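You operate a simulated robot arm through the tools that you are given. There is no shell and no other tool. Be economical: measure what you need, move in short steps, check, and stop when the job is done.

The job below is to be done with a simulated robot arm. You get a single attempt, and the scene is never put back.

Task
Take the tape roll on the long steel bench and put it away on the shelf under the long white bench. Fetch the black tub marked "plugs" from the upper shelf of the long bench and set it on top of the purple spool. Put two of the white cans from the long steel bench on the shelf under the long white bench. Put the green tube from the long steel bench on the upper shelf of the long bench and the black tube on the mirror there. Fetch the pink foam block from the long steel bench and set it on the panel of the lamp box. Put the R 210 number block from the open table on top of the teal spool and the R 90 number block on the blue notebook. Take the silver block with the largest size on its label from the open table and put it on the upper shelf of the long bench. Close the right optics door. Open the middle drawer, fetch the green block from the inside of the middle drawer and set it on the square grey mat and shut the drawer again. Shut the back yellow flap. The order is free. Set down upright: black tub, white can, tube, green block.

Only the result counts: the job must be done as asked and must still hold three seconds after the hand-in. Knocking over, shifting, dropping, spilling or breaking anything else fails it.

Robot
A 7-joint arm with a two-finger parallel gripper on a trunk, on a base that drives. Base frame: it is fixed to the floor where the robot stands at the start and does not move with it; the origin is under the middle of the robot, x ahead of it, y to its left, z up. Readings come in cm, degrees, newtons and seconds.
With the tool pointing down near the work surface it reaches from about 18 to 68 cm from the robot's upright axis, wherever it stands. Its first joint turns from -166.0 to 166.0 degrees. Places, roughly: back yellow flap [-500, -140, 80]; black tub [75, 0, 50]; blue notebook [-275, -350, 100]; green block [-275, 25, 50]; middle drawer [-250, 10, 50]; mirror [75, -75, 100]; number block [-275, -375, 100]; panel of the lamp box (16x15 cm) [-20, -404, 96]; pink foam block [75, -150, 100]; purple spool (8x8x7 cm) [60, -50, 60]; right optics door [-300, -30, 100]; shelf under the long white bench [70, -270, 20]; silver block [-275, -400, 100]; square grey mat (16x15 cm) [-242, 68, 86]; tape roll (8x8x3 cm) [70, 0, 90]; teal spool (8x8x7 cm) [-260, -400, 90]; tube [50, -125, 100]; upper shelf of the long bench [70, -70, 50]; white can [75, -50, 100]. Payload 1.57 kg.
The TCP is the grasp point between the finger pads, 3 cm short of the fingertips. In the tool frame z runs along the fingers and y along their closing line. Largest opening 8 cm; finger width 1.7, thickness 1.2; the body of the gripper, 4 by 8.2 cm, starts 8 cm behind the TCP.
Orientation is that of the tool frame in the base frame, as [roll, pitch, yaw] about the fixed x, y, z axes, in that order (R = Rz(yaw) Ry(pitch) Rx(roll)). With the fingers straight down and closing along the base's y, the tool's x points along the base's -x, its y along +y and its z along -z.

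Tools
- The arm moves only by the tool servo_tool. Its argument "plan" is a list that holds one entry, the list of rows, each a list of 7 numbers: the shift along the tool's x, y, z in units of 25 mm (1.0 is 25 mm), then the turn, a rotation vector about the tool's x, y, z in units of 8 degrees (1.0 is 8 degrees), then the opening, from 0 (shut) to 1 (fully open). In form: [[[tx, ty, tz, wx, wy, wz, grip], ...]]. A call has 1 to 12 rows; each row shifts and turns the commanded pose from where the row before left it, along the tool's axes as they then stand. A call with a number of a shift or a turn outside -1 to 1 is refused whole. Rows are played at 5 a second. More than 5 cm and 8.6 degrees between two rows, or a gripper value outside its range, and nothing of the call is played. A pose out of reach is approached as far as the arm can. The call stops where the force on the tool passes 40 N (or 10 N more than at its start, if that is more) or the arm is blocked; 0.2 s more then pass. The fingers move at their own pace (about 7.2 cm/s each) and stop on an object; they squeeze with about 37 N. The grip force told is the motor's: it shows also when the fingers shut on nothing. Time passes only in rows, and 0.2 s behind the last, so rows that do not move let the fingers close. The reply holds the time, the measured pose of the TCP, the force on the tool along the base axes, the opening and the grip force, in the units named above and with some noise, with the torque about the TCP (base axes, N m) and any sound that the robot's microphone picked up.
- Cameras (640 x 400 px; columns grow to the right, rows downward): "scene" is now at [-0.74, 8.41, 133.41]; the picture's right is [-0.60, -0.80, 0.00], its down [-0.39, 0.29, -0.88] and it looks along [0.70, -0.53, -0.48] (base axes); focal length 238 px, centre (320, 200). "wrist" rides on the gripper at [7.2, -0.7, -12.2] in the tool frame; the picture's right is [0.09, 1.00, 0.00], its down [-0.84, 0.08, -0.54] and it looks along [-0.54, 0.05, 0.84] (tool axes); focal length 238 px, centre (320, 200). There is no depth. A picture from a camera that has moved, and an enlarged one, comes with that camera's place and axes in the base frame and with its lens.
- capture(camera): a new picture of that camera. No time passes.
- lift_body(by): slides the trunk up (or, below 0, down) by that many cm; the arm and the scene camera ride with it, the base frame stays. It gives what a move gives, with no picture.
- roll_base(legs): drives the robot by 1 to 6 legs, each [ahead, left, turn to the left] in cm, cm and degrees, along the robot's own axes; the way and the turn of a leg run together, so that a leg with both is an arc; at most 150 cm and 180 degrees a leg. The arm and the cameras ride along, it lands a little off, and it stops where it bumps. It gives what a move gives.
- pan_tilt(pan, tilt): turns the head with the scene camera to pan (to the left, within 86 degrees either way) and tilt (down, from -29 to 69), counted from straight ahead of the robot. It gives what a move gives.
- zoom(camera, box): a new picture of the part [left, top, right, bottom] of that camera's present view, enlarged. No time passes.
- close_job(): hands the job in; it is judged then, once.

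Work in short steps. Places have to be worked out from the pictures, the camera data and where the tool is seen: move nearer, look again, correct. Check each grasp and each placing, and mend what went wrong. You have 588 turns and 360 pictures in all, those below and enlarged ones among them. Open the gripper and draw the arm clear of the work before you hand the job in, unless the task says otherwise.

The tools are called after "Request:" as name(argument=value, ...) on one line, values as JSON. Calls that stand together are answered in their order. servo_tool: Moves the arm, as the interface text tells. Its arguments: {"type":"object","properties":{"plan":{"type":"array","items":{"type":"array","items":{"type":"array","items":{"type":"number"}}}}},"required":["plan"]} The other tools are called the same way: lift_body (by) slides the trunk up or down; roll_base (legs) drives the base; pan_tilt (pan, tilt) turns the head that bears the scene camera; capture (camera) takes a picture; zoom (camera, box) takes an enlarged picture of a part of a camera's view; close_job () hands the job in.

At the start:

```text
clock: 0.0
ee_pos: [34.75, -17.19, 118.89]
ee_rot: [-179.9, 0.0, 180.0]
wrist_force: [0.0, 0.1, 0.1]
moment: [0.0, 0.0, -0.01]
opening: 8.04
grip_force: 0.1
trunk travel left (down, up): [-12.5, 35.5]
robot x, y, heading: [0.18, 0.12, 0.0]
head pan, tilt: [-36.9, 29.0]
```

scene: 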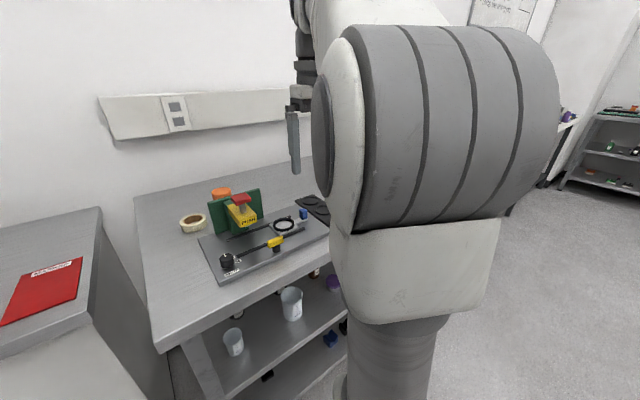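
wrist: 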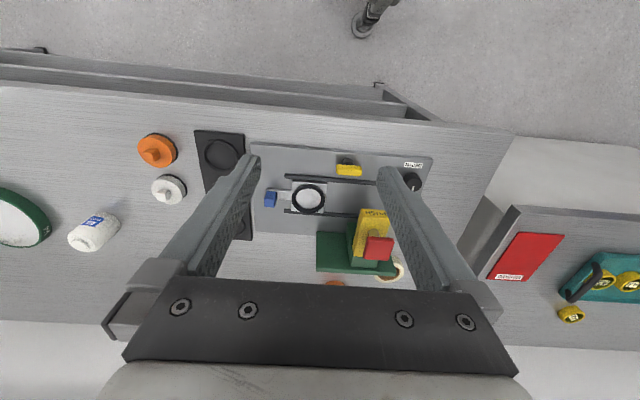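

I'll start by surveying the benches with the head camera.

Request:
pan_tilt(pan=0, tilt=40)

Request:
capture(camera="scene")

Request:
pan_tilt(pan=-80, tilt=30)

Request:
capture(camera="scene")

Request:
pan_tilt(pan=80, tilt=30)

Request:
capture(camera="scene")

```text
clock: 1.0
ee_pos: [34.77, -17.25, 119.03]
ee_rot: [180.0, 0.0, 180.0]
wrist_force: [0.5, 0.3, -0.6]
moment: [0.0, 0.0, -0.01]
opening: 8.03
grip_force: 0.0
trunk travel left (down, up): [-12.5, 35.5]
robot x, y, heading: [-0.19, -0.09, 0.1]
head pan, tilt: [0.0, 40.0]
```

```text
357 pictures are left
camera scene: at [0.5, 13.86, 131.71], right [0.0, -1.0, 0.0], down [-0.64, 0.0, -0.77], along [0.77, 0.0, -0.64], focal length 238 px, centre (320, 200)
```

scene: 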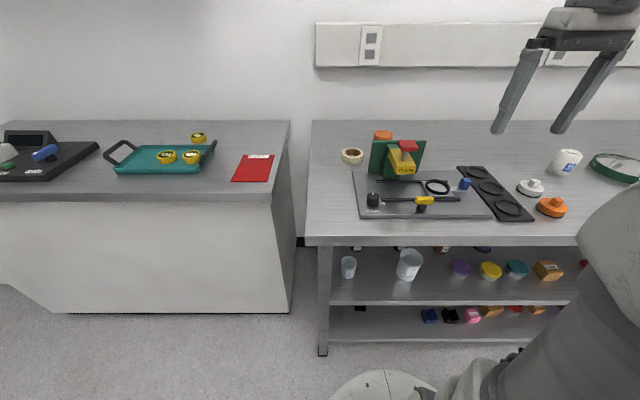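

```text
clock: 2.6
ee_pos: [34.77, -17.37, 118.94]
ee_rot: [180.0, 0.0, -179.9]
wrist_force: [-0.5, 0.3, -0.6]
moment: [-0.02, 0.01, 0.01]
opening: 8.02
grip_force: 0.2
trunk travel left (down, up): [-12.5, 35.5]
robot x, y, heading: [0.07, 0.13, 0.1]
head pan, tilt: [-80.0, 30.0]
```

```text
356 pictures are left
camera scene: at [-6.42, 4.96, 133.24], right [-0.98, -0.17, 0.0], down [-0.09, 0.49, -0.87], along [0.15, -0.85, -0.5], focal length 238 px, centre (320, 200)
```

scene: 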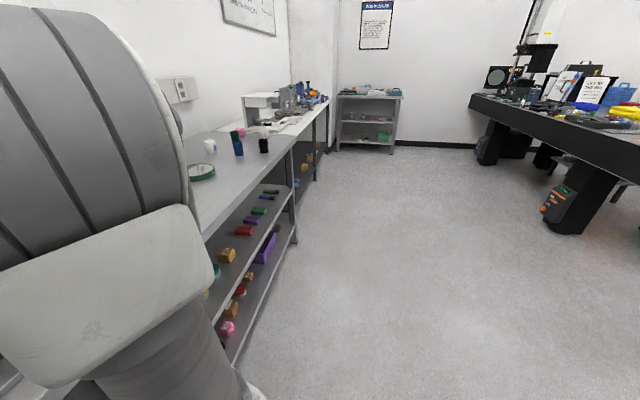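

```text
clock: 5.0
ee_pos: [34.83, -17.28, 118.86]
ee_rot: [-180.0, 0.1, -180.0]
wrist_force: [0.5, -0.7, -0.8]
moment: [0.01, 0.0, 0.0]
opening: 7.98
grip_force: 0.1
trunk travel left (down, up): [-12.5, 35.5]
robot x, y, heading: [0.25, 0.29, -0.1]
head pan, tilt: [80.0, 30.0]
```

```text
355 pictures are left
camera scene: at [-6.43, 22.78, 133.25], right [0.98, -0.17, 0.0], down [-0.09, -0.49, -0.87], along [0.15, 0.85, -0.5], focal length 238 px, centre (320, 200)
```

scene: 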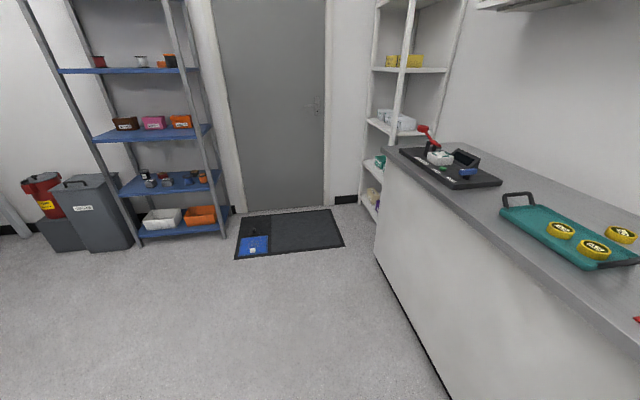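

The bench top is at about z 90 with its near edge near x 36. I drive along it to the right and look again.

Request:
roll_base(legs=[[0, -60, 0]])

Request:
pan_tilt(pan=0, tilt=45)

Request:
capture(camera="scene")

Request:
capture(camera="wrist")

```text
clock: 10.0
ee_pos: [35.05, -77.23, 118.96]
ee_rot: [179.9, 0.1, -179.8]
wrist_force: [0.1, -0.1, 0.2]
moment: [-0.01, 0.01, -0.02]
opening: 8.01
grip_force: 0.1
trunk travel left (down, up): [-12.5, 35.5]
robot x, y, heading: [0.44, -60.35, 0.3]
head pan, tilt: [80.0, 30.0]
```

```text
clock: 11.5
ee_pos: [35.03, -77.23, 118.94]
ee_rot: [180.0, 0.1, -179.7]
wrist_force: [-0.5, -0.7, -1.0]
moment: [0.0, 0.01, 0.01]
opening: 8.01
grip_force: 0.0
trunk travel left (down, up): [-12.5, 35.5]
robot x, y, heading: [0.2, -60.32, 0.2]
head pan, tilt: [0.0, 45.0]
```

```text
354 pictures are left
camera scene: at [0.19, -46.24, 130.98], right [0.0, -1.0, 0.0], down [-0.71, 0.0, -0.71], along [0.71, 0.0, -0.71], focal length 238 px, centre (320, 200)
```

scene: 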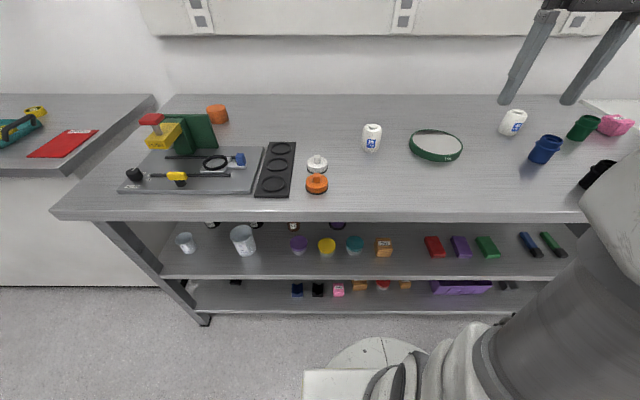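

```text
353 pictures are left
camera wrist: at [27.66, -77.85, 131.17], right [-0.1, 1.0, 0.0], down [0.84, 0.08, 0.54], along [0.54, 0.05, -0.84], focal length 238 px, centre (320, 200)
```

wrist: 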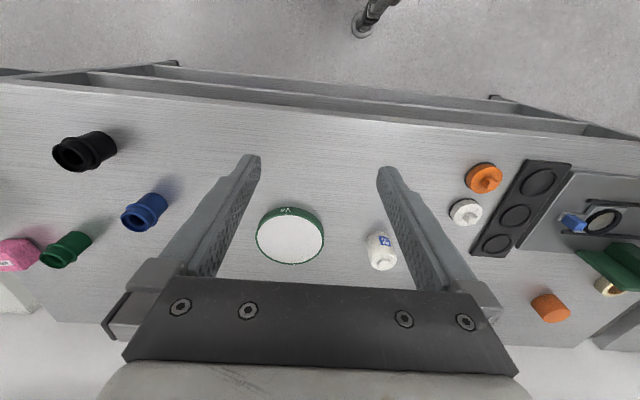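

Two cans, the mirror and three tubes are in view. I look further right to complete the picture of the bench and the white bench.

Request:
roll_base(legs=[[0, -90, 0]])

Request:
capture(camera="scene")

Request:
pan_tilt(pan=-50, tilt=40)

Request:
capture(camera="scene")

```text
clock: 18.6
ee_pos: [35.06, -166.77, 119.06]
ee_rot: [-180.0, 0.0, -180.0]
wrist_force: [0.2, 0.5, -0.2]
moment: [0.02, -0.01, -0.01]
opening: 7.97
grip_force: 0.1
trunk travel left (down, up): [-12.5, 35.5]
robot x, y, heading: [0.01, -149.58, 0.0]
head pan, tilt: [0.0, 45.0]
```

```text
352 pictures are left
camera scene: at [0.4, -135.63, 130.98], right [0.0, -1.0, 0.0], down [-0.71, 0.0, -0.71], along [0.71, 0.0, -0.71], focal length 238 px, centre (320, 200)
```

scene: 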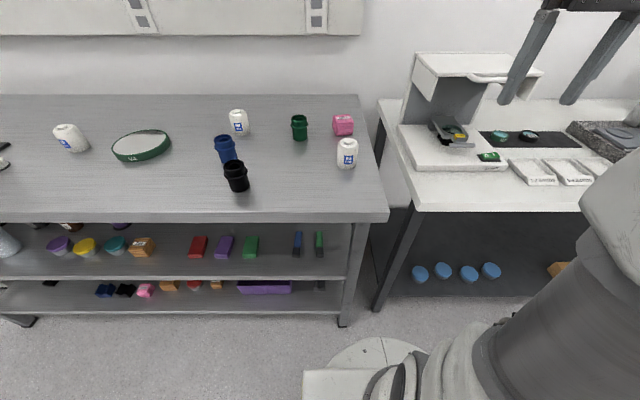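

```text
clock: 19.8
ee_pos: [35.0, -166.85, 118.99]
ee_rot: [180.0, 0.0, -180.0]
wrist_force: [-0.2, -0.1, -0.1]
moment: [-0.04, 0.01, 0.0]
opening: 7.99
grip_force: 0.1
trunk travel left (down, up): [-12.5, 35.5]
robot x, y, heading: [0.19, -149.7, -0.2]
head pan, tilt: [-50.0, 40.0]
```

```text
351 pictures are left
camera scene: at [-2.26, -142.14, 131.71], right [-0.77, -0.64, 0.0], down [-0.41, 0.49, -0.77], along [0.49, -0.59, -0.64], focal length 238 px, centre (320, 200)
```

scene: 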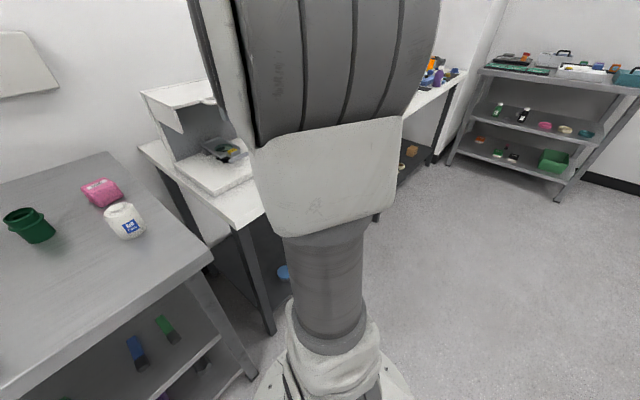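

Three white cans, foam and tubes are located. I start with the right-hand can at about (57,-143): tilt the tool forward by 48° and bring it over to the can's line.

Request:
servo_tool(plan=[[[0, 1, 0, 0, -1, 0, 1], [0, 1, 0, 0, -1, 0, 1], [0, 1, 0, 0, -1, 0, 1], [0, 1, 0, 0, -1, 0, 1], [0, 1, 0, 0, -1, 0, 1], [0, 1, 0, 0, -1, 0, 1], [0, 1, 0, 0, 0, 0, 1], [0, 1, 0, 0, 0, 0, 1], [0, 1, 0, 0, 0, 0, 1], [0, 0.5, 0, 0, 0, 0, 1]]])

Request:
pan_tilt(pan=0, tilt=45)

Request:
capture(camera="scene")

Request:
capture(camera="wrist")

```text
clock: 20.8
ee_pos: [39.32, -157.56, 111.98]
ee_rot: [177.0, 21.7, 178.2]
wrist_force: [0.2, 0.6, 0.5]
moment: [-0.01, -0.01, -0.01]
opening: 8.03
grip_force: 0.1
trunk travel left (down, up): [-12.5, 35.5]
robot x, y, heading: [0.32, -149.75, 0.0]
head pan, tilt: [-50.0, 40.0]
stopped in row 5: the arm was blocked; the commanded pose is now the measured one
```

```text
clock: 22.0
ee_pos: [39.36, -157.57, 111.67]
ee_rot: [177.0, 21.4, 178.5]
wrist_force: [-0.4, 0.1, 0.6]
moment: [0.01, -0.04, -0.01]
opening: 7.98
grip_force: 0.0
trunk travel left (down, up): [-12.5, 35.5]
robot x, y, heading: [0.21, -149.54, 0.0]
head pan, tilt: [0.0, 45.0]
```

```text
350 pictures are left
camera scene: at [-2.09, -142.34, 132.33], right [-0.77, -0.64, 0.0], down [-0.38, 0.45, -0.81], along [0.52, -0.62, -0.59], focal length 238 px, centre (320, 200)
```

scene: 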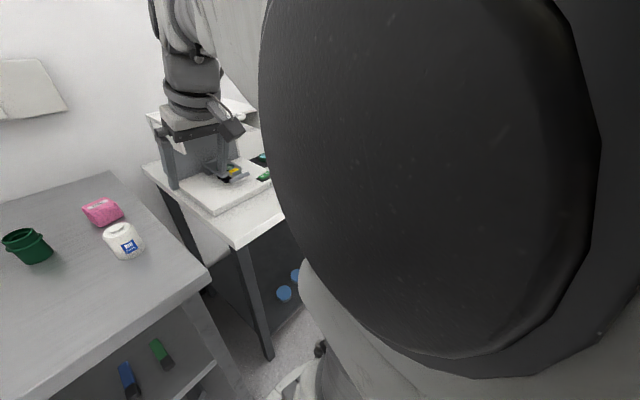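

```text
349 pictures are left
camera wrist: at [28.07, -158.42, 120.35], right [-0.08, 1.0, 0.01], down [0.58, 0.03, 0.81], along [0.81, 0.07, -0.58], focal length 238 px, centre (320, 200)
```

wrist: 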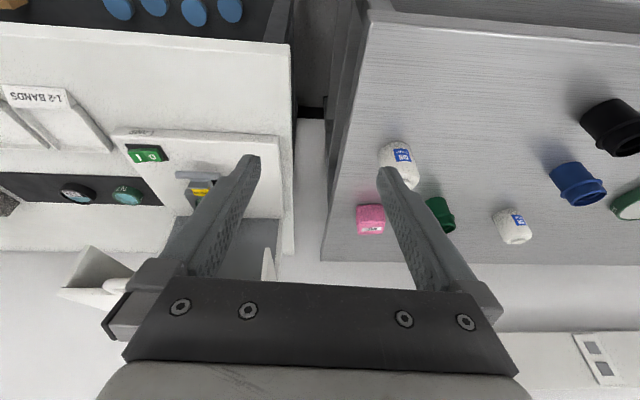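

The upper arm came against the head. I move the tool back to the right and check the head frees up.

Request:
servo_tool(plan=[[[0, -1, 0, 0, 0, 0, 1], [0, -1, 0, 0, 0, 0, 1], [0, -1, 0, 0, 0, 0, 1], [0, -1, 0, 0, 0, 0, 1]]])

Request:
pan_tilt(pan=0, tilt=45)

Request:
capture(camera="scene")

```text
clock: 23.0
ee_pos: [39.1, -167.5, 111.84]
ee_rot: [177.2, 22.3, 178.8]
wrist_force: [0.1, -0.9, -0.3]
moment: [-0.01, 0.03, 0.05]
opening: 8.01
grip_force: 0.0
trunk travel left (down, up): [-12.5, 35.5]
robot x, y, heading: [0.29, -149.46, 0.1]
head pan, tilt: [0.0, 45.0]
```

```text
clock: 23.6
ee_pos: [39.11, -167.52, 111.7]
ee_rot: [177.2, 21.9, 178.5]
wrist_force: [-0.1, -0.5, 1.1]
moment: [0.0, 0.01, 0.01]
opening: 7.99
grip_force: 0.0
trunk travel left (down, up): [-12.5, 35.5]
robot x, y, heading: [0.44, -149.68, -0.0]
head pan, tilt: [0.0, 45.0]
```

```text
348 pictures are left
camera scene: at [0.41, -135.64, 130.98], right [0.0, -1.0, 0.0], down [-0.71, 0.0, -0.71], along [0.71, 0.0, -0.71], focal length 238 px, centre (320, 200)
```

scene: 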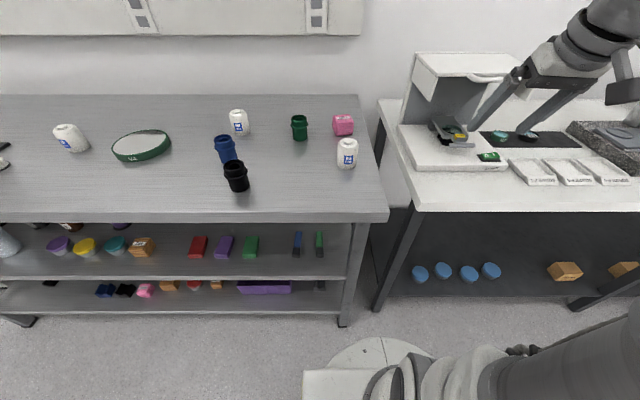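

Head is free again. I'll keep the work about 18–20 cm to the robot's right: finish the tilt here, then shift the base left.

Request:
servo_tool(plan=[[[0, 0, -0.3, 0, -1, 0, 1], [0, 0, -0.3, 0, -1, 0, 1], [0, 0, -0.3, 0, -1, 0, 1], [0, 0, 0, 0, 0, 0, 1]]])

Request:
roll_base(legs=[[0, 26, 0]])

Request:
capture(camera="scene")

Request:
capture(camera="wrist")

```text
clock: 24.6
ee_pos: [38.19, -167.51, 113.57]
ee_rot: [176.2, 46.1, 176.8]
wrist_force: [0.7, -0.2, -0.1]
moment: [0.01, 0.01, 0.03]
opening: 8.01
grip_force: 0.0
trunk travel left (down, up): [-12.5, 35.5]
robot x, y, heading: [0.24, -149.59, 0.2]
head pan, tilt: [0.0, 45.0]
```

```text
clock: 27.1
ee_pos: [37.98, -141.95, 113.55]
ee_rot: [176.2, 46.0, 176.7]
wrist_force: [-0.7, -0.4, -0.5]
moment: [0.0, 0.03, -0.03]
opening: 8.0
grip_force: 0.1
trunk travel left (down, up): [-12.5, 35.5]
robot x, y, heading: [0.58, -123.93, -0.5]
head pan, tilt: [0.0, 45.0]
```

```text
347 pictures are left
camera scene: at [0.49, -109.95, 130.98], right [0.0, -1.0, 0.0], down [-0.71, 0.0, -0.71], along [0.71, 0.0, -0.71], focal length 238 px, centre (320, 200)
```

scene: 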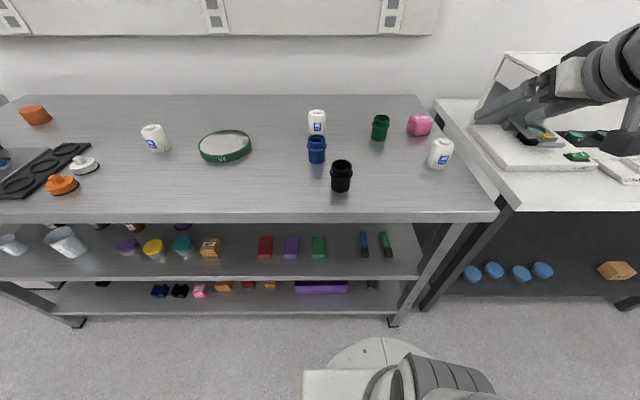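

```text
346 pictures are left
camera wrist: at [24.11, -142.58, 116.79], right [-0.05, 1.0, -0.02], down [0.19, 0.03, 0.98], along [0.98, 0.05, -0.19], focal length 238 px, centre (320, 200)
```

wrist: 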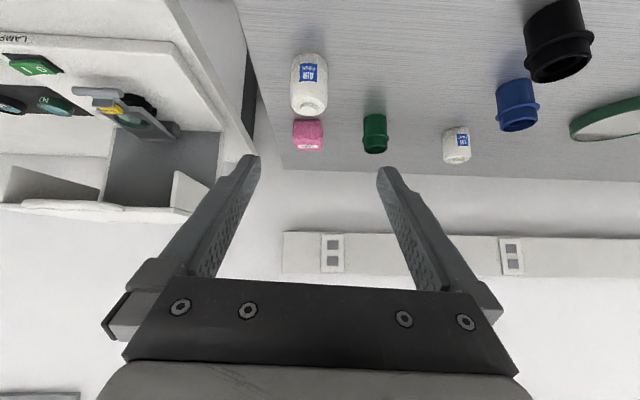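

The can sits at about (55.5,-143). I level the tool's closing line and approach to ~12 cm short along the tool axis, then look.

Request:
servo_tool(plan=[[[0.1, -0.06, 0.92, 0.22, 0, -0.23, 1], [0.1, -0.06, 0.92, 0, 0, 0, 1], [0.1, -0.06, 0.92, 0, 0, 0, 1], [0.1, -0.06, 0.92, 0, 0, 0, 1], [0.1, -0.06, 0.92, 0, 0, 0, 1], [0.1, -0.06, 0.92, 0, 0, 0, 1]]])

Request:
capture(camera="wrist")

Request:
capture(camera="scene")

```text
clock: 28.5
ee_pos: [47.01, -142.92, 103.0]
ee_rot: [179.8, 46.0, 179.3]
wrist_force: [0.3, 0.1, 0.8]
moment: [-0.02, 0.04, 0.03]
opening: 8.02
grip_force: 0.1
trunk travel left (down, up): [-12.5, 35.5]
robot x, y, heading: [0.27, -123.86, 0.1]
head pan, tilt: [0.0, 45.0]
```

```text
345 pictures are left
camera wrist: at [33.14, -143.42, 106.18], right [-0.05, 1.0, -0.06], down [0.19, 0.07, 0.98], along [0.98, 0.04, -0.19], focal length 238 px, centre (320, 200)
```

wrist: 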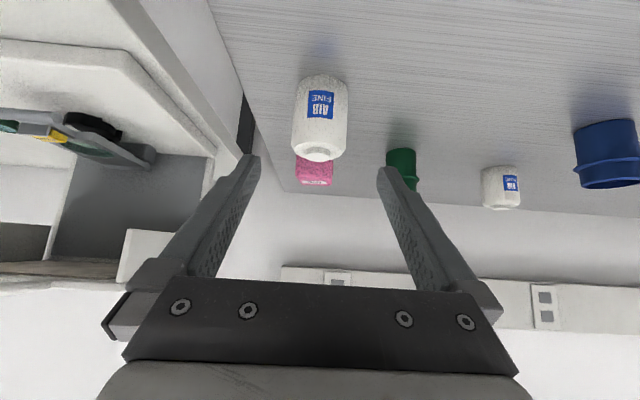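

```text
344 pictures are left
camera scene: at [0.47, -109.95, 130.98], right [0.0, -1.0, 0.0], down [-0.71, 0.0, -0.71], along [0.71, 0.0, -0.71], focal length 238 px, centre (320, 200)
```

scene: 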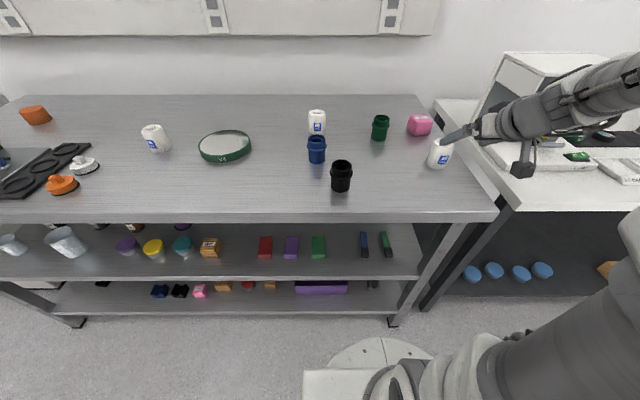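

The can lies centred between the fingers. Advance ~12 cm along the tool axis to straddle it.

Request:
servo_tool(plan=[[[0.03, -0.02, 0.97, 0, 0, 0, 1], [0.03, -0.02, 0.97, 0, 0, 0, 1], [0.03, -0.02, 0.97, 0, 0, 0, 1], [0.03, -0.02, 0.97, 0, 0, 0, 1], [0.03, 0, 0.97, 0, 0, 0, 1]]])

Request:
capture(camera="wrist")

Request:
zoom(camera="scene", box=[360, 90, 520, 190])

```text
clock: 29.7
ee_pos: [55.31, -143.19, 94.19]
ee_rot: [179.9, 46.0, 179.3]
wrist_force: [-0.7, -0.1, 0.6]
moment: [0.0, 0.02, 0.03]
opening: 7.98
grip_force: 0.1
trunk travel left (down, up): [-12.5, 35.5]
robot x, y, heading: [0.22, -123.92, -0.3]
head pan, tilt: [0.0, 45.0]
```

```text
343 pictures are left
camera wrist: at [41.43, -143.67, 97.43], right [-0.05, 1.0, -0.06], down [0.19, 0.07, 0.98], along [0.98, 0.04, -0.19], focal length 238 px, centre (320, 200)
```

wrist: 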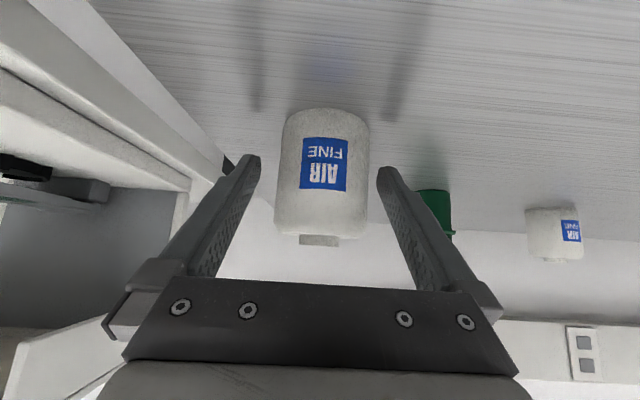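

```text
4.00 times, centred on (440, 140) of scene
camera zoom: at [0.47, -109.95, 130.99], right [0.0, -1.0, 0.0], down [-0.71, 0.0, -0.71], along [0.71, 0.0, -0.71], focal length 954 px, centre (-160, 440)
```

zoom: 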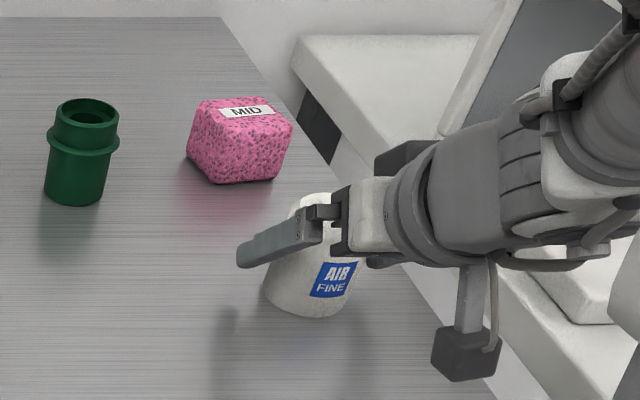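

The can is between the pads. Close.

Request:
servo_tool(plan=[[[0, 0, 0, 0, 0, 0, 0], [0, 0, 0, 0, 0, 0, 0], [0, 0, 0, 0, 0, 0, 0], [0, 0, 0, 0, 0, 0, 0]]])

Request:
capture(camera="wrist")

```text
clock: 30.7
ee_pos: [55.42, -143.26, 94.28]
ee_rot: [179.8, 46.1, 179.3]
wrist_force: [0.3, -0.1, 0.1]
moment: [-0.02, 0.0, 0.01]
opening: 5.44
grip_force: 36.9
trunk travel left (down, up): [-12.5, 35.5]
robot x, y, heading: [0.46, -123.98, -0.5]
head pan, tilt: [0.0, 45.0]
```

```text
341 pictures are left
camera wrist: at [41.43, -143.65, 97.45], right [-0.05, 1.0, -0.06], down [0.19, 0.07, 0.98], along [0.98, 0.04, -0.2], focal length 238 px, centre (320, 200)
```

wrist: 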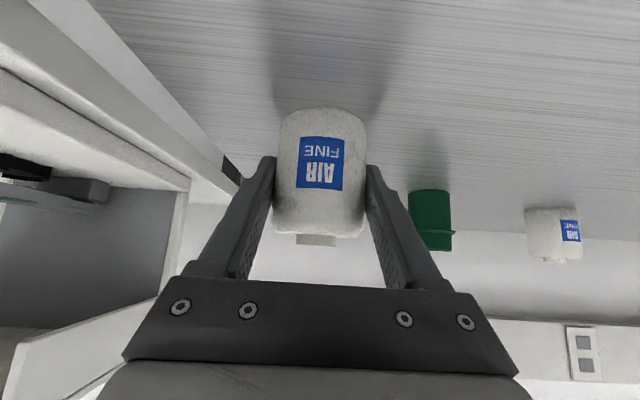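

Gripped at 5.4 cm. Lift, retract, then drive right in front of the white bench and look at its shelf.

Request:
servo_tool(plan=[[[-0.72, 0, -0.69, 0, 0, 0, 0], [-0.72, 0, -0.69, 0, 0, 0, 0], [-0.72, 0, -0.69, 0, 0, 0, 0], [-0.72, 0, -0.69, 0, 0, 0, 0], [0.69, 0, -0.72, 0, 0, 0, 0], [0.69, 0, -0.72, 0, 0, 0, 0], [0.69, 0, -0.72, 0, 0, 0, 0], [0.69, 0, -0.72, 0, 0, 0, 0], [0.69, 0, -0.72, 0, 0, 0, 0], [0.69, 0, -0.72, 0, 0, 0, 0]]])

Request:
roll_base(legs=[[-15, 0, 0], [0, -90, 0]])

Request:
capture(camera="scene")

Request:
capture(camera="wrist")

```text
clock: 32.9
ee_pos: [40.36, -143.02, 104.26]
ee_rot: [-179.9, 46.0, 179.3]
wrist_force: [-0.1, 1.0, -1.1]
moment: [0.01, 0.01, 0.0]
opening: 5.45
grip_force: 36.9
trunk travel left (down, up): [-12.5, 35.5]
robot x, y, heading: [0.14, -123.7, -0.2]
head pan, tilt: [0.0, 45.0]
```

```text
clock: 41.2
ee_pos: [24.41, -232.61, 104.16]
ee_rot: [179.8, 45.9, 178.7]
wrist_force: [-0.1, 0.6, -1.0]
moment: [0.01, 0.01, 0.02]
opening: 5.45
grip_force: 37.0
trunk travel left (down, up): [-12.5, 35.5]
robot x, y, heading: [-15.86, -212.95, -1.1]
head pan, tilt: [0.0, 45.0]
```

```text
340 pictures are left
camera scene: at [-15.22, -199.16, 130.98], right [-0.01, -1.0, 0.0], down [-0.71, 0.01, -0.71], along [0.71, -0.01, -0.71], focal length 238 px, centre (320, 200)
```

scene: 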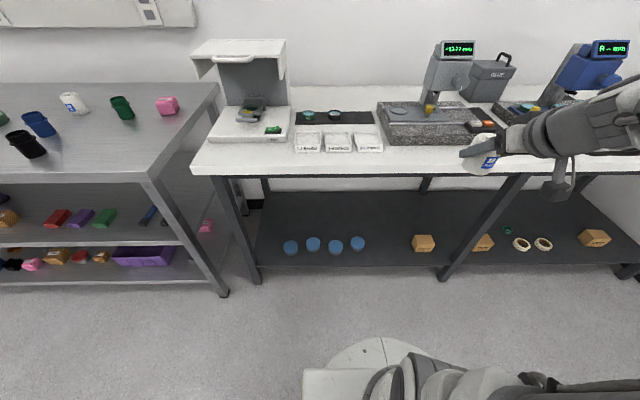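

```text
339 pictures are left
camera wrist: at [10.49, -232.88, 107.45], right [-0.04, 1.0, -0.06], down [0.19, 0.07, 0.98], along [0.98, 0.03, -0.19], focal length 238 px, centre (320, 200)
```

wrist: 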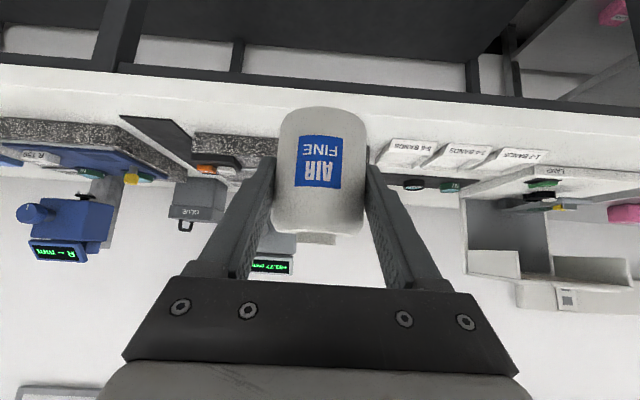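

Shelf appears at z≈18–20 with its front edge near x 48, bench top edge at x≈39. I lower the trunk and the tool in front of the bench.

Request:
lift_body(by=-12.4)

Request:
servo_tool(plan=[[[0.72, 0, 0.69, 0, 0, 0, 0], [0.72, 0, 0.69, 0, 0, 0, 0], [0.72, 0, 0.69, 0, 0, 0, 0], [0.72, 0, 0.69, 0, 0, 0, 0], [0.72, 0, 0.69, 0, 0, 0, 0], [0.72, 0, 0.69, 0, 0, 0, 0], [0.72, 0, 0.69, 0, 0, 0, 0], [0.72, 0, 0.69, 0, 0, 0, 0], [0.72, 0, 0.69, 0, 0, 0, 0], [0.72, 0, 0.69, 0, 0, 0, 0], [0.72, 0, 0.69, 0, 0, 0, 0], [0.72, 0, 0.69, 0, 0, 0, 0]]])

Request:
capture(camera="scene")

```text
clock: 42.7
ee_pos: [24.41, -232.63, 91.91]
ee_rot: [179.9, 46.0, 178.7]
wrist_force: [0.4, 0.1, -1.5]
moment: [-0.03, 0.03, 0.02]
opening: 5.45
grip_force: 36.8
trunk travel left (down, up): [-0.1, 47.9]
robot x, y, heading: [-15.66, -212.72, -0.8]
head pan, tilt: [0.0, 45.0]
```

```text
clock: 45.3
ee_pos: [24.26, -232.66, 62.11]
ee_rot: [180.0, 46.1, 178.7]
wrist_force: [0.4, 0.2, -1.4]
moment: [-0.06, 0.03, 0.01]
opening: 5.44
grip_force: 36.7
trunk travel left (down, up): [-0.1, 47.9]
robot x, y, heading: [-15.43, -213.16, -0.5]
head pan, tilt: [0.0, 45.0]
```

```text
338 pictures are left
camera scene: at [-15.23, -199.15, 118.59], right [-0.01, -1.0, 0.0], down [-0.71, 0.01, -0.71], along [0.71, -0.01, -0.71], focal length 238 px, centre (320, 200)
```

scene: 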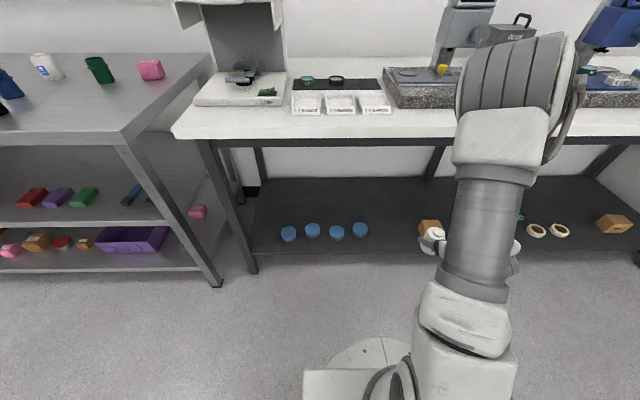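

Reach down works so far. I continue down another 30 cm.

Request:
servo_tool(plan=[[[0.72, 0, 0.69, 0, 0, 0, 0], [0.72, 0, 0.69, 0, 0, 0, 0], [0.72, 0, 0.69, 0, 0, 0, 0], [0.72, 0, 0.69, 0, 0, 0, 0], [0.72, 0, 0.69, 0, 0, 0, 0], [0.72, 0, 0.69, 0, 0, 0, 0], [0.72, 0, 0.69, 0, 0, 0, 0], [0.72, 0, 0.69, 0, 0, 0, 0], [0.72, 0, 0.69, 0, 0, 0, 0], [0.72, 0, 0.69, 0, 0, 0, 0], [0.72, 0, 0.69, 0, 0, 0, 0], [0.72, 0, 0.69, 0, 0, 0, 0]]])

Request:
capture(camera="scene")

Request:
capture(camera="wrist")

```text
clock: 47.9
ee_pos: [24.16, -232.5, 32.04]
ee_rot: [179.8, 46.0, 178.7]
wrist_force: [-0.8, 2.4, 2.5]
moment: [0.0, 0.56, -0.2]
opening: 5.46
grip_force: 37.2
trunk travel left (down, up): [-0.1, 47.9]
robot x, y, heading: [-15.7, -213.02, -0.9]
head pan, tilt: [0.0, 45.0]
```

```text
337 pictures are left
camera scene: at [-15.23, -199.15, 118.6], right [-0.01, -1.0, 0.0], down [-0.71, 0.01, -0.71], along [0.71, -0.01, -0.71], focal length 238 px, centre (320, 200)
```

scene: 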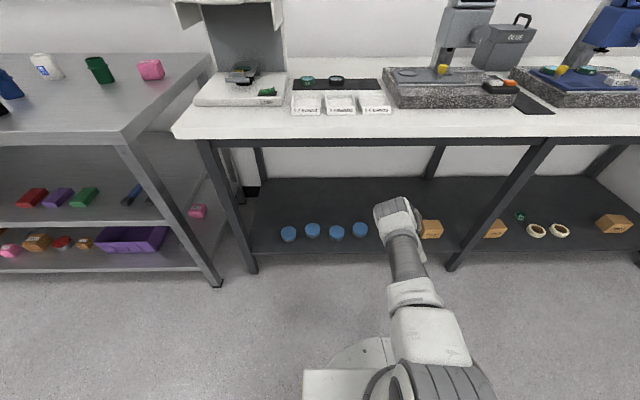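

```text
336 pictures are left
camera wrist: at [10.18, -232.73, 35.27], right [-0.04, 1.0, -0.06], down [0.19, 0.07, 0.98], along [0.98, 0.03, -0.19], focal length 238 px, centre (320, 200)
```

wrist: 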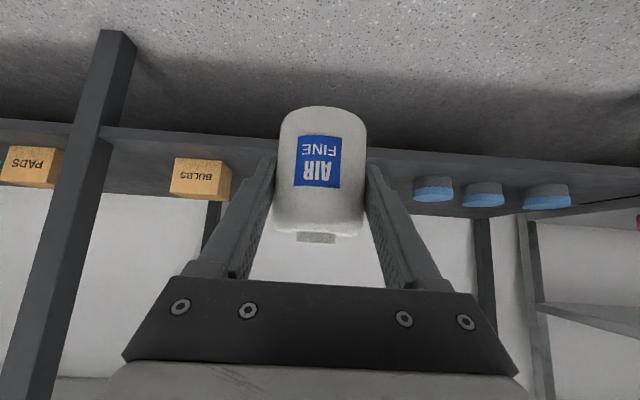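

The gap between disc 4 (edge y≈-223) and the BULBS box (edge ≈-249) is free, shelf z≈20. I'm reading a slight moment, so move forward a bit and check it.

Request:
servo_tool(plan=[[[-0.69, 0.3, 0.72, 0, 0, 0, 0], [-0.69, 0.3, 0.72, 0, 0, 0, 0], [-0.69, 0, 0.72, 0, 0, 0, 0]]])

Request:
capture(camera="wrist")

```text
clock: 48.7
ee_pos: [31.63, -231.07, 31.92]
ee_rot: [179.9, 46.0, 178.7]
wrist_force: [0.4, -0.5, -0.7]
moment: [0.01, 0.02, 0.03]
opening: 5.45
grip_force: 36.8
trunk travel left (down, up): [-0.1, 47.9]
robot x, y, heading: [-15.74, -213.27, -0.7]
head pan, tilt: [0.0, 45.0]
```

```text
335 pictures are left
camera wrist: at [17.69, -231.37, 35.21], right [-0.04, 1.0, -0.06], down [0.19, 0.07, 0.98], along [0.98, 0.03, -0.2], focal length 238 px, centre (320, 200)
```

wrist: 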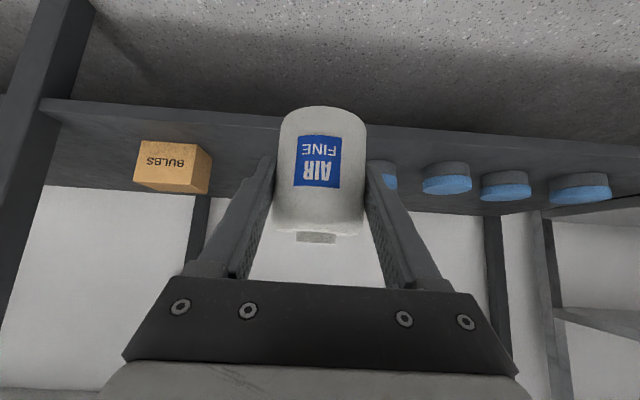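

The free spot is ahead. I drive 15 cm closer, then extend the arm to x≈60 at the same height.

Request:
roll_base(legs=[[15, 0, 0.7]])

Request:
servo_tool(plan=[[[-0.69, 0, 0.72, 0, 0, 0, 0], [-0.69, 0, 0.72, 0, 0, 0, 0], [-0.69, 0, 0.72, 0, 0, 0, 0], [-0.69, 0, 0.72, 0, 0, 0, 0], [-0.69, 0, 0.72, 0, 0, 0, 0]]])

Request:
capture(camera="wrist")

Request:
capture(camera="scene")

```text
clock: 50.4
ee_pos: [46.61, -230.63, 32.06]
ee_rot: [179.8, 46.0, 179.4]
wrist_force: [0.5, 0.1, -1.3]
moment: [0.02, 0.05, 0.03]
opening: 5.46
grip_force: 37.4
trunk travel left (down, up): [-0.1, 47.9]
robot x, y, heading: [-0.67, -213.2, -0.2]
head pan, tilt: [0.0, 45.0]
```

```text
clock: 51.5
ee_pos: [59.3, -230.79, 31.83]
ee_rot: [179.8, 46.0, 179.3]
wrist_force: [0.6, 0.5, -1.4]
moment: [-0.01, 0.03, 0.01]
opening: 5.46
grip_force: 37.2
trunk travel left (down, up): [-0.1, 47.9]
robot x, y, heading: [-0.49, -213.34, -0.4]
head pan, tilt: [0.0, 45.0]
```

```text
334 pictures are left
camera wrist: at [45.28, -231.35, 35.15], right [-0.05, 1.0, -0.06], down [0.19, 0.07, 0.98], along [0.98, 0.04, -0.2], focal length 238 px, centre (320, 200)
```

wrist: 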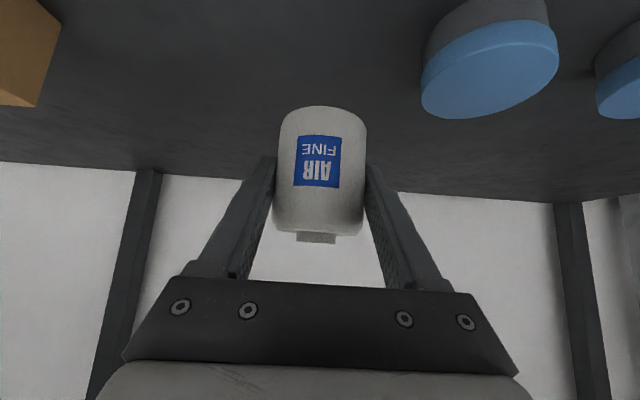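

```text
333 pictures are left
camera scene: at [-0.52, -199.28, 118.58], right [0.0, -1.0, 0.0], down [-0.71, 0.0, -0.71], along [0.71, 0.0, -0.71], focal length 238 px, centre (320, 200)
```

scene: 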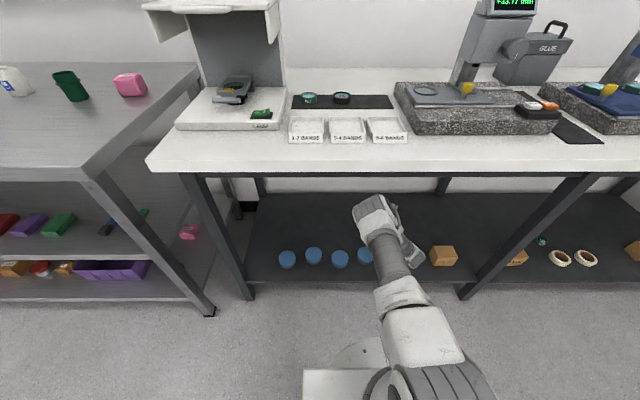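

Clear. Descend 5 cm, then in fine steps to touch.

Request:
servo_tool(plan=[[[0.72, 0, 0.69, 0, 0, 0, 0], [0.72, 0, 0.69, 0, 0, 0, 0], [0.14, 0, 0.14, 0, 0, 0, 0], [0.14, 0, 0.14, 0, 0, 0, 0], [0, 0, 0, 0, 0, 0, 0]]])

Request:
capture(camera="wrist")

```text
clock: 52.8
ee_pos: [59.24, -230.85, 25.85]
ee_rot: [179.9, 46.0, 179.4]
wrist_force: [0.3, 0.9, -1.4]
moment: [0.02, 0.03, -0.03]
opening: 5.44
grip_force: 36.7
trunk travel left (down, up): [-0.1, 47.9]
robot x, y, heading: [-0.7, -212.94, -0.2]
head pan, tilt: [0.0, 45.0]
```

```text
332 pictures are left
camera wrist: at [45.21, -231.3, 29.14], right [-0.05, 1.0, -0.06], down [0.19, 0.07, 0.98], along [0.98, 0.04, -0.2], focal length 238 px, centre (320, 200)
```

wrist: 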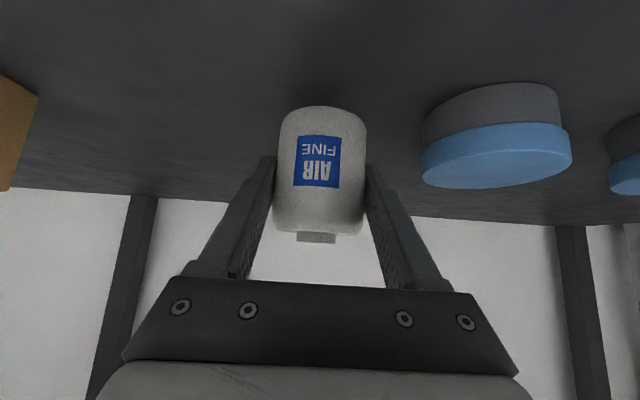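

Still above the shelf; continue in 0.3 cm steps.

Request:
servo_tool(plan=[[[0.086, 0, 0.083, 0, 0, 0, 0], [0.086, 0, 0.083, 0, 0, 0, 0], [0.086, 0, 0.083, 0, 0, 0, 0], [0.086, 0, 0.083, 0, 0, 0, 0], [0, 0, 0, 0, 0, 0, 0]]])

```text
clock: 54.0
ee_pos: [59.17, -230.81, 24.53]
ee_rot: [179.9, 45.9, 179.4]
wrist_force: [-0.2, 0.4, -1.1]
moment: [0.0, -0.02, 0.0]
opening: 5.46
grip_force: 36.9
trunk travel left (down, up): [-0.1, 47.9]
robot x, y, heading: [-0.67, -213.05, -0.3]
head pan, tilt: [0.0, 45.0]
```

Not touching yet; a few more fine steps.

Request:
servo_tool(plan=[[[0.07, 0, 0.067, 0, 0, 0, 0], [0.07, 0, 0.067, 0, 0, 0, 0], [0, 0, 0, 0, 0, 0, 0]]])

Request:
capture(camera="wrist")

```text
clock: 54.8
ee_pos: [59.27, -230.74, 24.28]
ee_rot: [180.0, 46.2, 179.4]
wrist_force: [-3.7, 0.7, 14.7]
moment: [-0.38, 0.05, -0.15]
opening: 5.45
grip_force: 36.5
trunk travel left (down, up): [-0.1, 47.9]
robot x, y, heading: [-0.76, -213.13, -0.1]
head pan, tilt: [0.0, 45.0]
```

```text
331 pictures are left
camera wrist: at [45.29, -231.24, 27.56], right [-0.05, 1.0, -0.07], down [0.19, 0.07, 0.98], along [0.98, 0.04, -0.19], focal length 238 px, centre (320, 200)
```

wrist: 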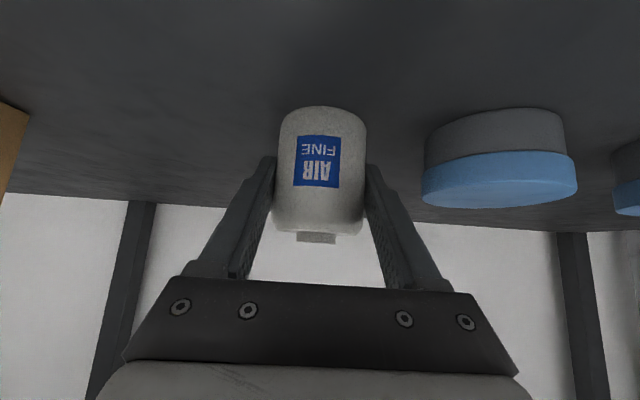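

Contact at z 24.3 (15 N). Ease the load, open partway and withdraw along the tool axis.

Request:
servo_tool(plan=[[[-0.03, 0, -0.03, 0, 0, 0, 0], [0, 0, 0, 0, 0, 0, 0.84], [0, 0, 0, 0, 0, 0, 0.84], [0, 0, -0.4, 0, 0, 0, 0.84], [0, 0, -1, 0, 0, 0, 0.84], [0, 0, -1, 0, 0, 0, 0.84], [0, 0, -1, 0, 0, 0, 0.84], [0, 0, -1, 0, 0, 0, 0.84]]])

Request:
capture(camera="wrist")

```text
clock: 56.5
ee_pos: [51.27, -230.85, 31.9]
ee_rot: [179.8, 46.0, 179.2]
wrist_force: [0.3, -0.4, -0.7]
moment: [0.02, 0.0, 0.02]
opening: 6.72
grip_force: 0.0
trunk travel left (down, up): [-0.1, 47.9]
robot x, y, heading: [-0.66, -213.09, -0.1]
head pan, tilt: [0.0, 45.0]
```

```text
330 pictures are left
camera wrist: at [37.22, -231.21, 35.08], right [-0.05, 1.0, -0.06], down [0.19, 0.07, 0.98], along [0.98, 0.04, -0.19], focal length 238 px, centre (320, 200)
```

wrist: 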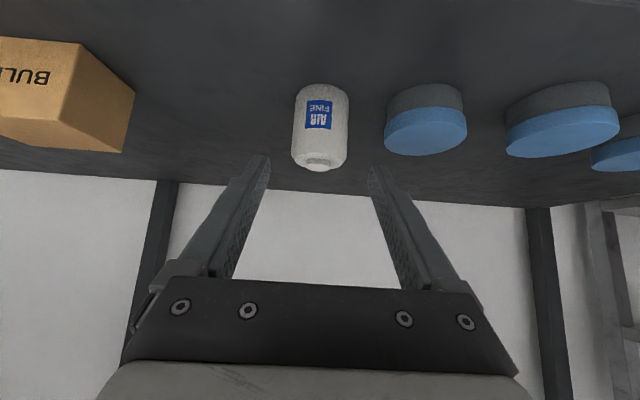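

Can 1 stands on the shelf. Withdraw, back off, and raise again.

Request:
servo_tool(plan=[[[0.69, 0, -0.72, 0, 0, 0, 1], [0.69, 0, -0.72, 0, 0, 0, 1]]])

Request:
roll_base(legs=[[-22, 0, 0]])

Request:
lift_body(by=12.4)

Request:
servo_tool(plan=[[[-0.72, 0, -0.69, 0, 0, 0, 1], [-0.72, 0, -0.69, 0, 0, 0, 1], [-0.72, 0, -0.69, 0, 0, 0, 1], [-0.72, 0, -0.69, 0, 0, 0, 1], [-0.72, 0, -0.69, 0, 0, 0, 1], [-0.72, 0, -0.69, 0, 0, 0, 1], [-0.72, 0, -0.69, 0, 0, 0, 1], [-0.72, 0, -0.69, 0, 0, 0, 1], [-0.72, 0, -0.69, 0, 0, 0, 1], [-0.72, 0, -0.69, 0, 0, 0, 1], [-0.72, 0, -0.69, 0, 0, 0, 1], [-0.72, 0, -0.69, 0, 0, 0, 1]]])

Request:
servo_tool(plan=[[[-0.72, 0, -0.69, 0, 0, 0, 1], [-0.72, 0, -0.69, 0, 0, 0, 1], [-0.72, 0, -0.69, 0, 0, 0, 1], [-0.72, 0, -0.69, 0, 0, 0, 1], [-0.72, 0, -0.69, 0, 0, 0, 1], [-0.72, 0, -0.69, 0, 0, 0, 1], [-0.72, 0, -0.69, 0, 0, 0, 1], [-0.72, 0, -0.69, 0, 0, 0, 1], [-0.72, 0, -0.69, 0, 0, 0, 1], [-0.72, 0, -0.69, 0, 0, 0, 1], [-0.72, 0, -0.69, 0, 0, 0, 1]]])

```text
clock: 57.1
ee_pos: [46.05, -230.75, 31.96]
ee_rot: [179.9, 46.2, 179.4]
wrist_force: [0.7, 1.0, 0.2]
moment: [-0.03, -0.03, -0.02]
opening: 8.01
grip_force: 0.0
trunk travel left (down, up): [-0.1, 47.9]
robot x, y, heading: [-0.66, -213.11, -0.1]
head pan, tilt: [0.0, 45.0]
```

```text
clock: 59.2
ee_pos: [23.7, -230.82, 31.85]
ee_rot: [179.7, 46.0, 179.2]
wrist_force: [0.3, -0.3, -0.6]
moment: [-0.04, -0.02, 0.02]
opening: 8.01
grip_force: 0.0
trunk travel left (down, up): [-0.1, 47.9]
robot x, y, heading: [-22.92, -213.0, -0.1]
head pan, tilt: [0.0, 45.0]
```

```text
clock: 60.8
ee_pos: [23.81, -230.8, 44.24]
ee_rot: [179.8, 46.0, 179.1]
wrist_force: [-0.4, -0.3, 0.6]
moment: [0.01, -0.01, 0.0]
opening: 8.0
grip_force: 0.0
trunk travel left (down, up): [-12.5, 35.5]
robot x, y, heading: [-23.23, -213.18, -0.2]
head pan, tilt: [0.0, 45.0]
```

```text
clock: 63.4
ee_pos: [23.93, -230.77, 74.2]
ee_rot: [179.9, 46.0, 179.2]
wrist_force: [-0.4, 0.5, 1.1]
moment: [0.0, 0.01, -0.01]
opening: 8.0
grip_force: 0.1
trunk travel left (down, up): [-12.5, 35.5]
robot x, y, heading: [-23.06, -213.07, -0.2]
head pan, tilt: [0.0, 45.0]
```

```text
clock: 65.8
ee_pos: [24.1, -230.91, 101.6]
ee_rot: [179.8, 46.1, 179.1]
wrist_force: [-0.2, -0.3, 0.4]
moment: [-0.03, 0.02, 0.0]
opening: 8.01
grip_force: 0.1
trunk travel left (down, up): [-12.5, 35.5]
robot x, y, heading: [-22.63, -212.93, -0.6]
head pan, tilt: [0.0, 45.0]
```

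Now go to the can at about (65,-59.5).

Request:
roll_base(legs=[[0, 140, 0], [0, 31, 0.5], [18, 0, 0]])

Request:
capture(camera="wrist")

Request:
capture(camera="scene")

```text
clock: 80.1
ee_pos: [44.34, -63.2, 101.54]
ee_rot: [179.9, 45.9, 179.3]
wrist_force: [0.0, 0.1, 0.2]
moment: [-0.01, 0.0, 0.01]
opening: 7.99
grip_force: 0.1
trunk travel left (down, up): [-12.5, 35.5]
robot x, y, heading: [-3.19, -44.98, -0.2]
head pan, tilt: [0.0, 45.0]
```

```text
329 pictures are left
camera wrist: at [30.42, -63.58, 104.81], right [-0.05, 1.0, -0.06], down [0.19, 0.07, 0.98], along [0.98, 0.04, -0.19], focal length 238 px, centre (320, 200)
```

wrist: 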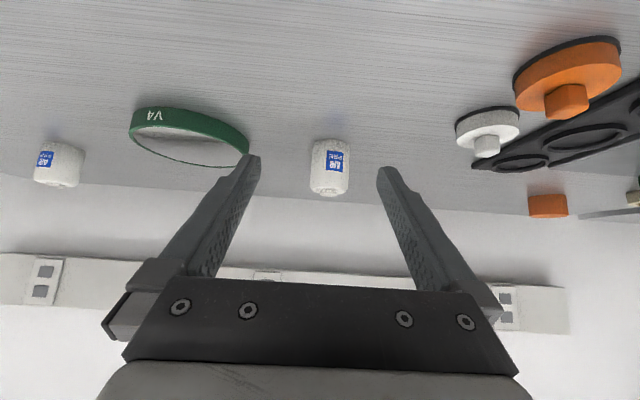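

```text
328 pictures are left
camera scene: at [-2.66, -31.48, 130.98], right [0.0, -1.0, 0.0], down [-0.71, 0.0, -0.71], along [0.71, 0.0, -0.71], focal length 238 px, centre (320, 200)
```

scene: 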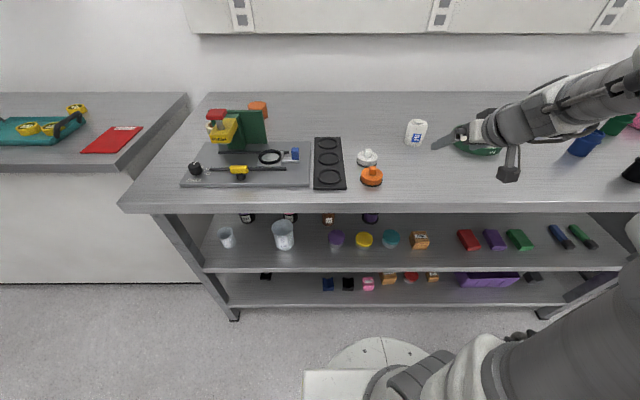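

Can at about (64.5,-61). Move to a standoff behind it along the tool axis and look again.

Request:
servo_tool(plan=[[[-0.68, 0.18, 0.58, 0, 0, 0, 1], [-0.68, 0.18, 0.58, 0, 0, 0, 1], [-0.68, 0.18, 0.58, 0, 0, 0, 1], [-0.68, 0.18, 0.58, 0, 0, 0, 1], [-0.68, 0.18, 0.58, 0, 0, 0, 1]]])

Request:
capture(camera="wrist")

```text
clock: 81.3
ee_pos: [55.36, -61.13, 102.63]
ee_rot: [179.8, 46.0, 179.1]
wrist_force: [-1.5, -0.3, -0.5]
moment: [0.0, 0.02, 0.01]
opening: 7.99
grip_force: 0.1
trunk travel left (down, up): [-12.5, 35.5]
robot x, y, heading: [-2.8, -45.33, -0.6]
head pan, tilt: [0.0, 45.0]
```

```text
327 pictures are left
camera wrist: at [41.51, -61.47, 105.85], right [-0.05, 1.0, -0.06], down [0.19, 0.07, 0.98], along [0.98, 0.04, -0.19], focal length 238 px, centre (320, 200)
```

wrist: 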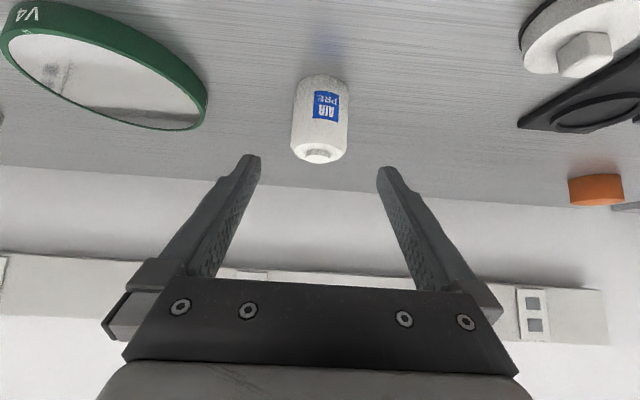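

Same picture as with the first can at its standoff, so the same advance and close.

Request:
servo_tool(plan=[[[0.03, -0.02, 0.97, 0, 0, 0, 1], [0.03, -0.02, 0.97, 0, 0, 0, 1], [0.03, -0.02, 0.97, 0, 0, 0, 1], [0.03, -0.02, 0.97, 0, 0, 0, 1], [0.03, 0, 0.97, 0, 0, 0, 1], [0, 0, 0, 0, 0, 0, 0], [0, 0, 0, 0, 0, 0, 0], [0, 0, 0, 0, 0, 0, 0], [0, 0, 0, 0, 0, 0, 0]]])

Request:
capture(camera="wrist")

```text
clock: 83.3
ee_pos: [63.82, -61.38, 94.01]
ee_rot: [179.9, 46.1, 179.2]
wrist_force: [0.2, 0.2, 0.6]
moment: [0.06, -0.03, 0.0]
opening: 5.43
grip_force: 37.1
trunk travel left (down, up): [-12.5, 35.5]
robot x, y, heading: [-2.68, -45.46, -0.2]
head pan, tilt: [0.0, 45.0]
```

```text
326 pictures are left
camera wrist: at [49.95, -61.79, 97.23], right [-0.05, 1.0, -0.06], down [0.19, 0.07, 0.98], along [0.98, 0.04, -0.19], focal length 238 px, centre (320, 200)
```

wrist: 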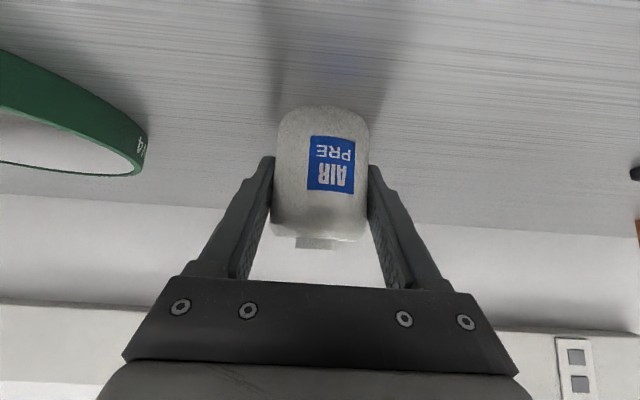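

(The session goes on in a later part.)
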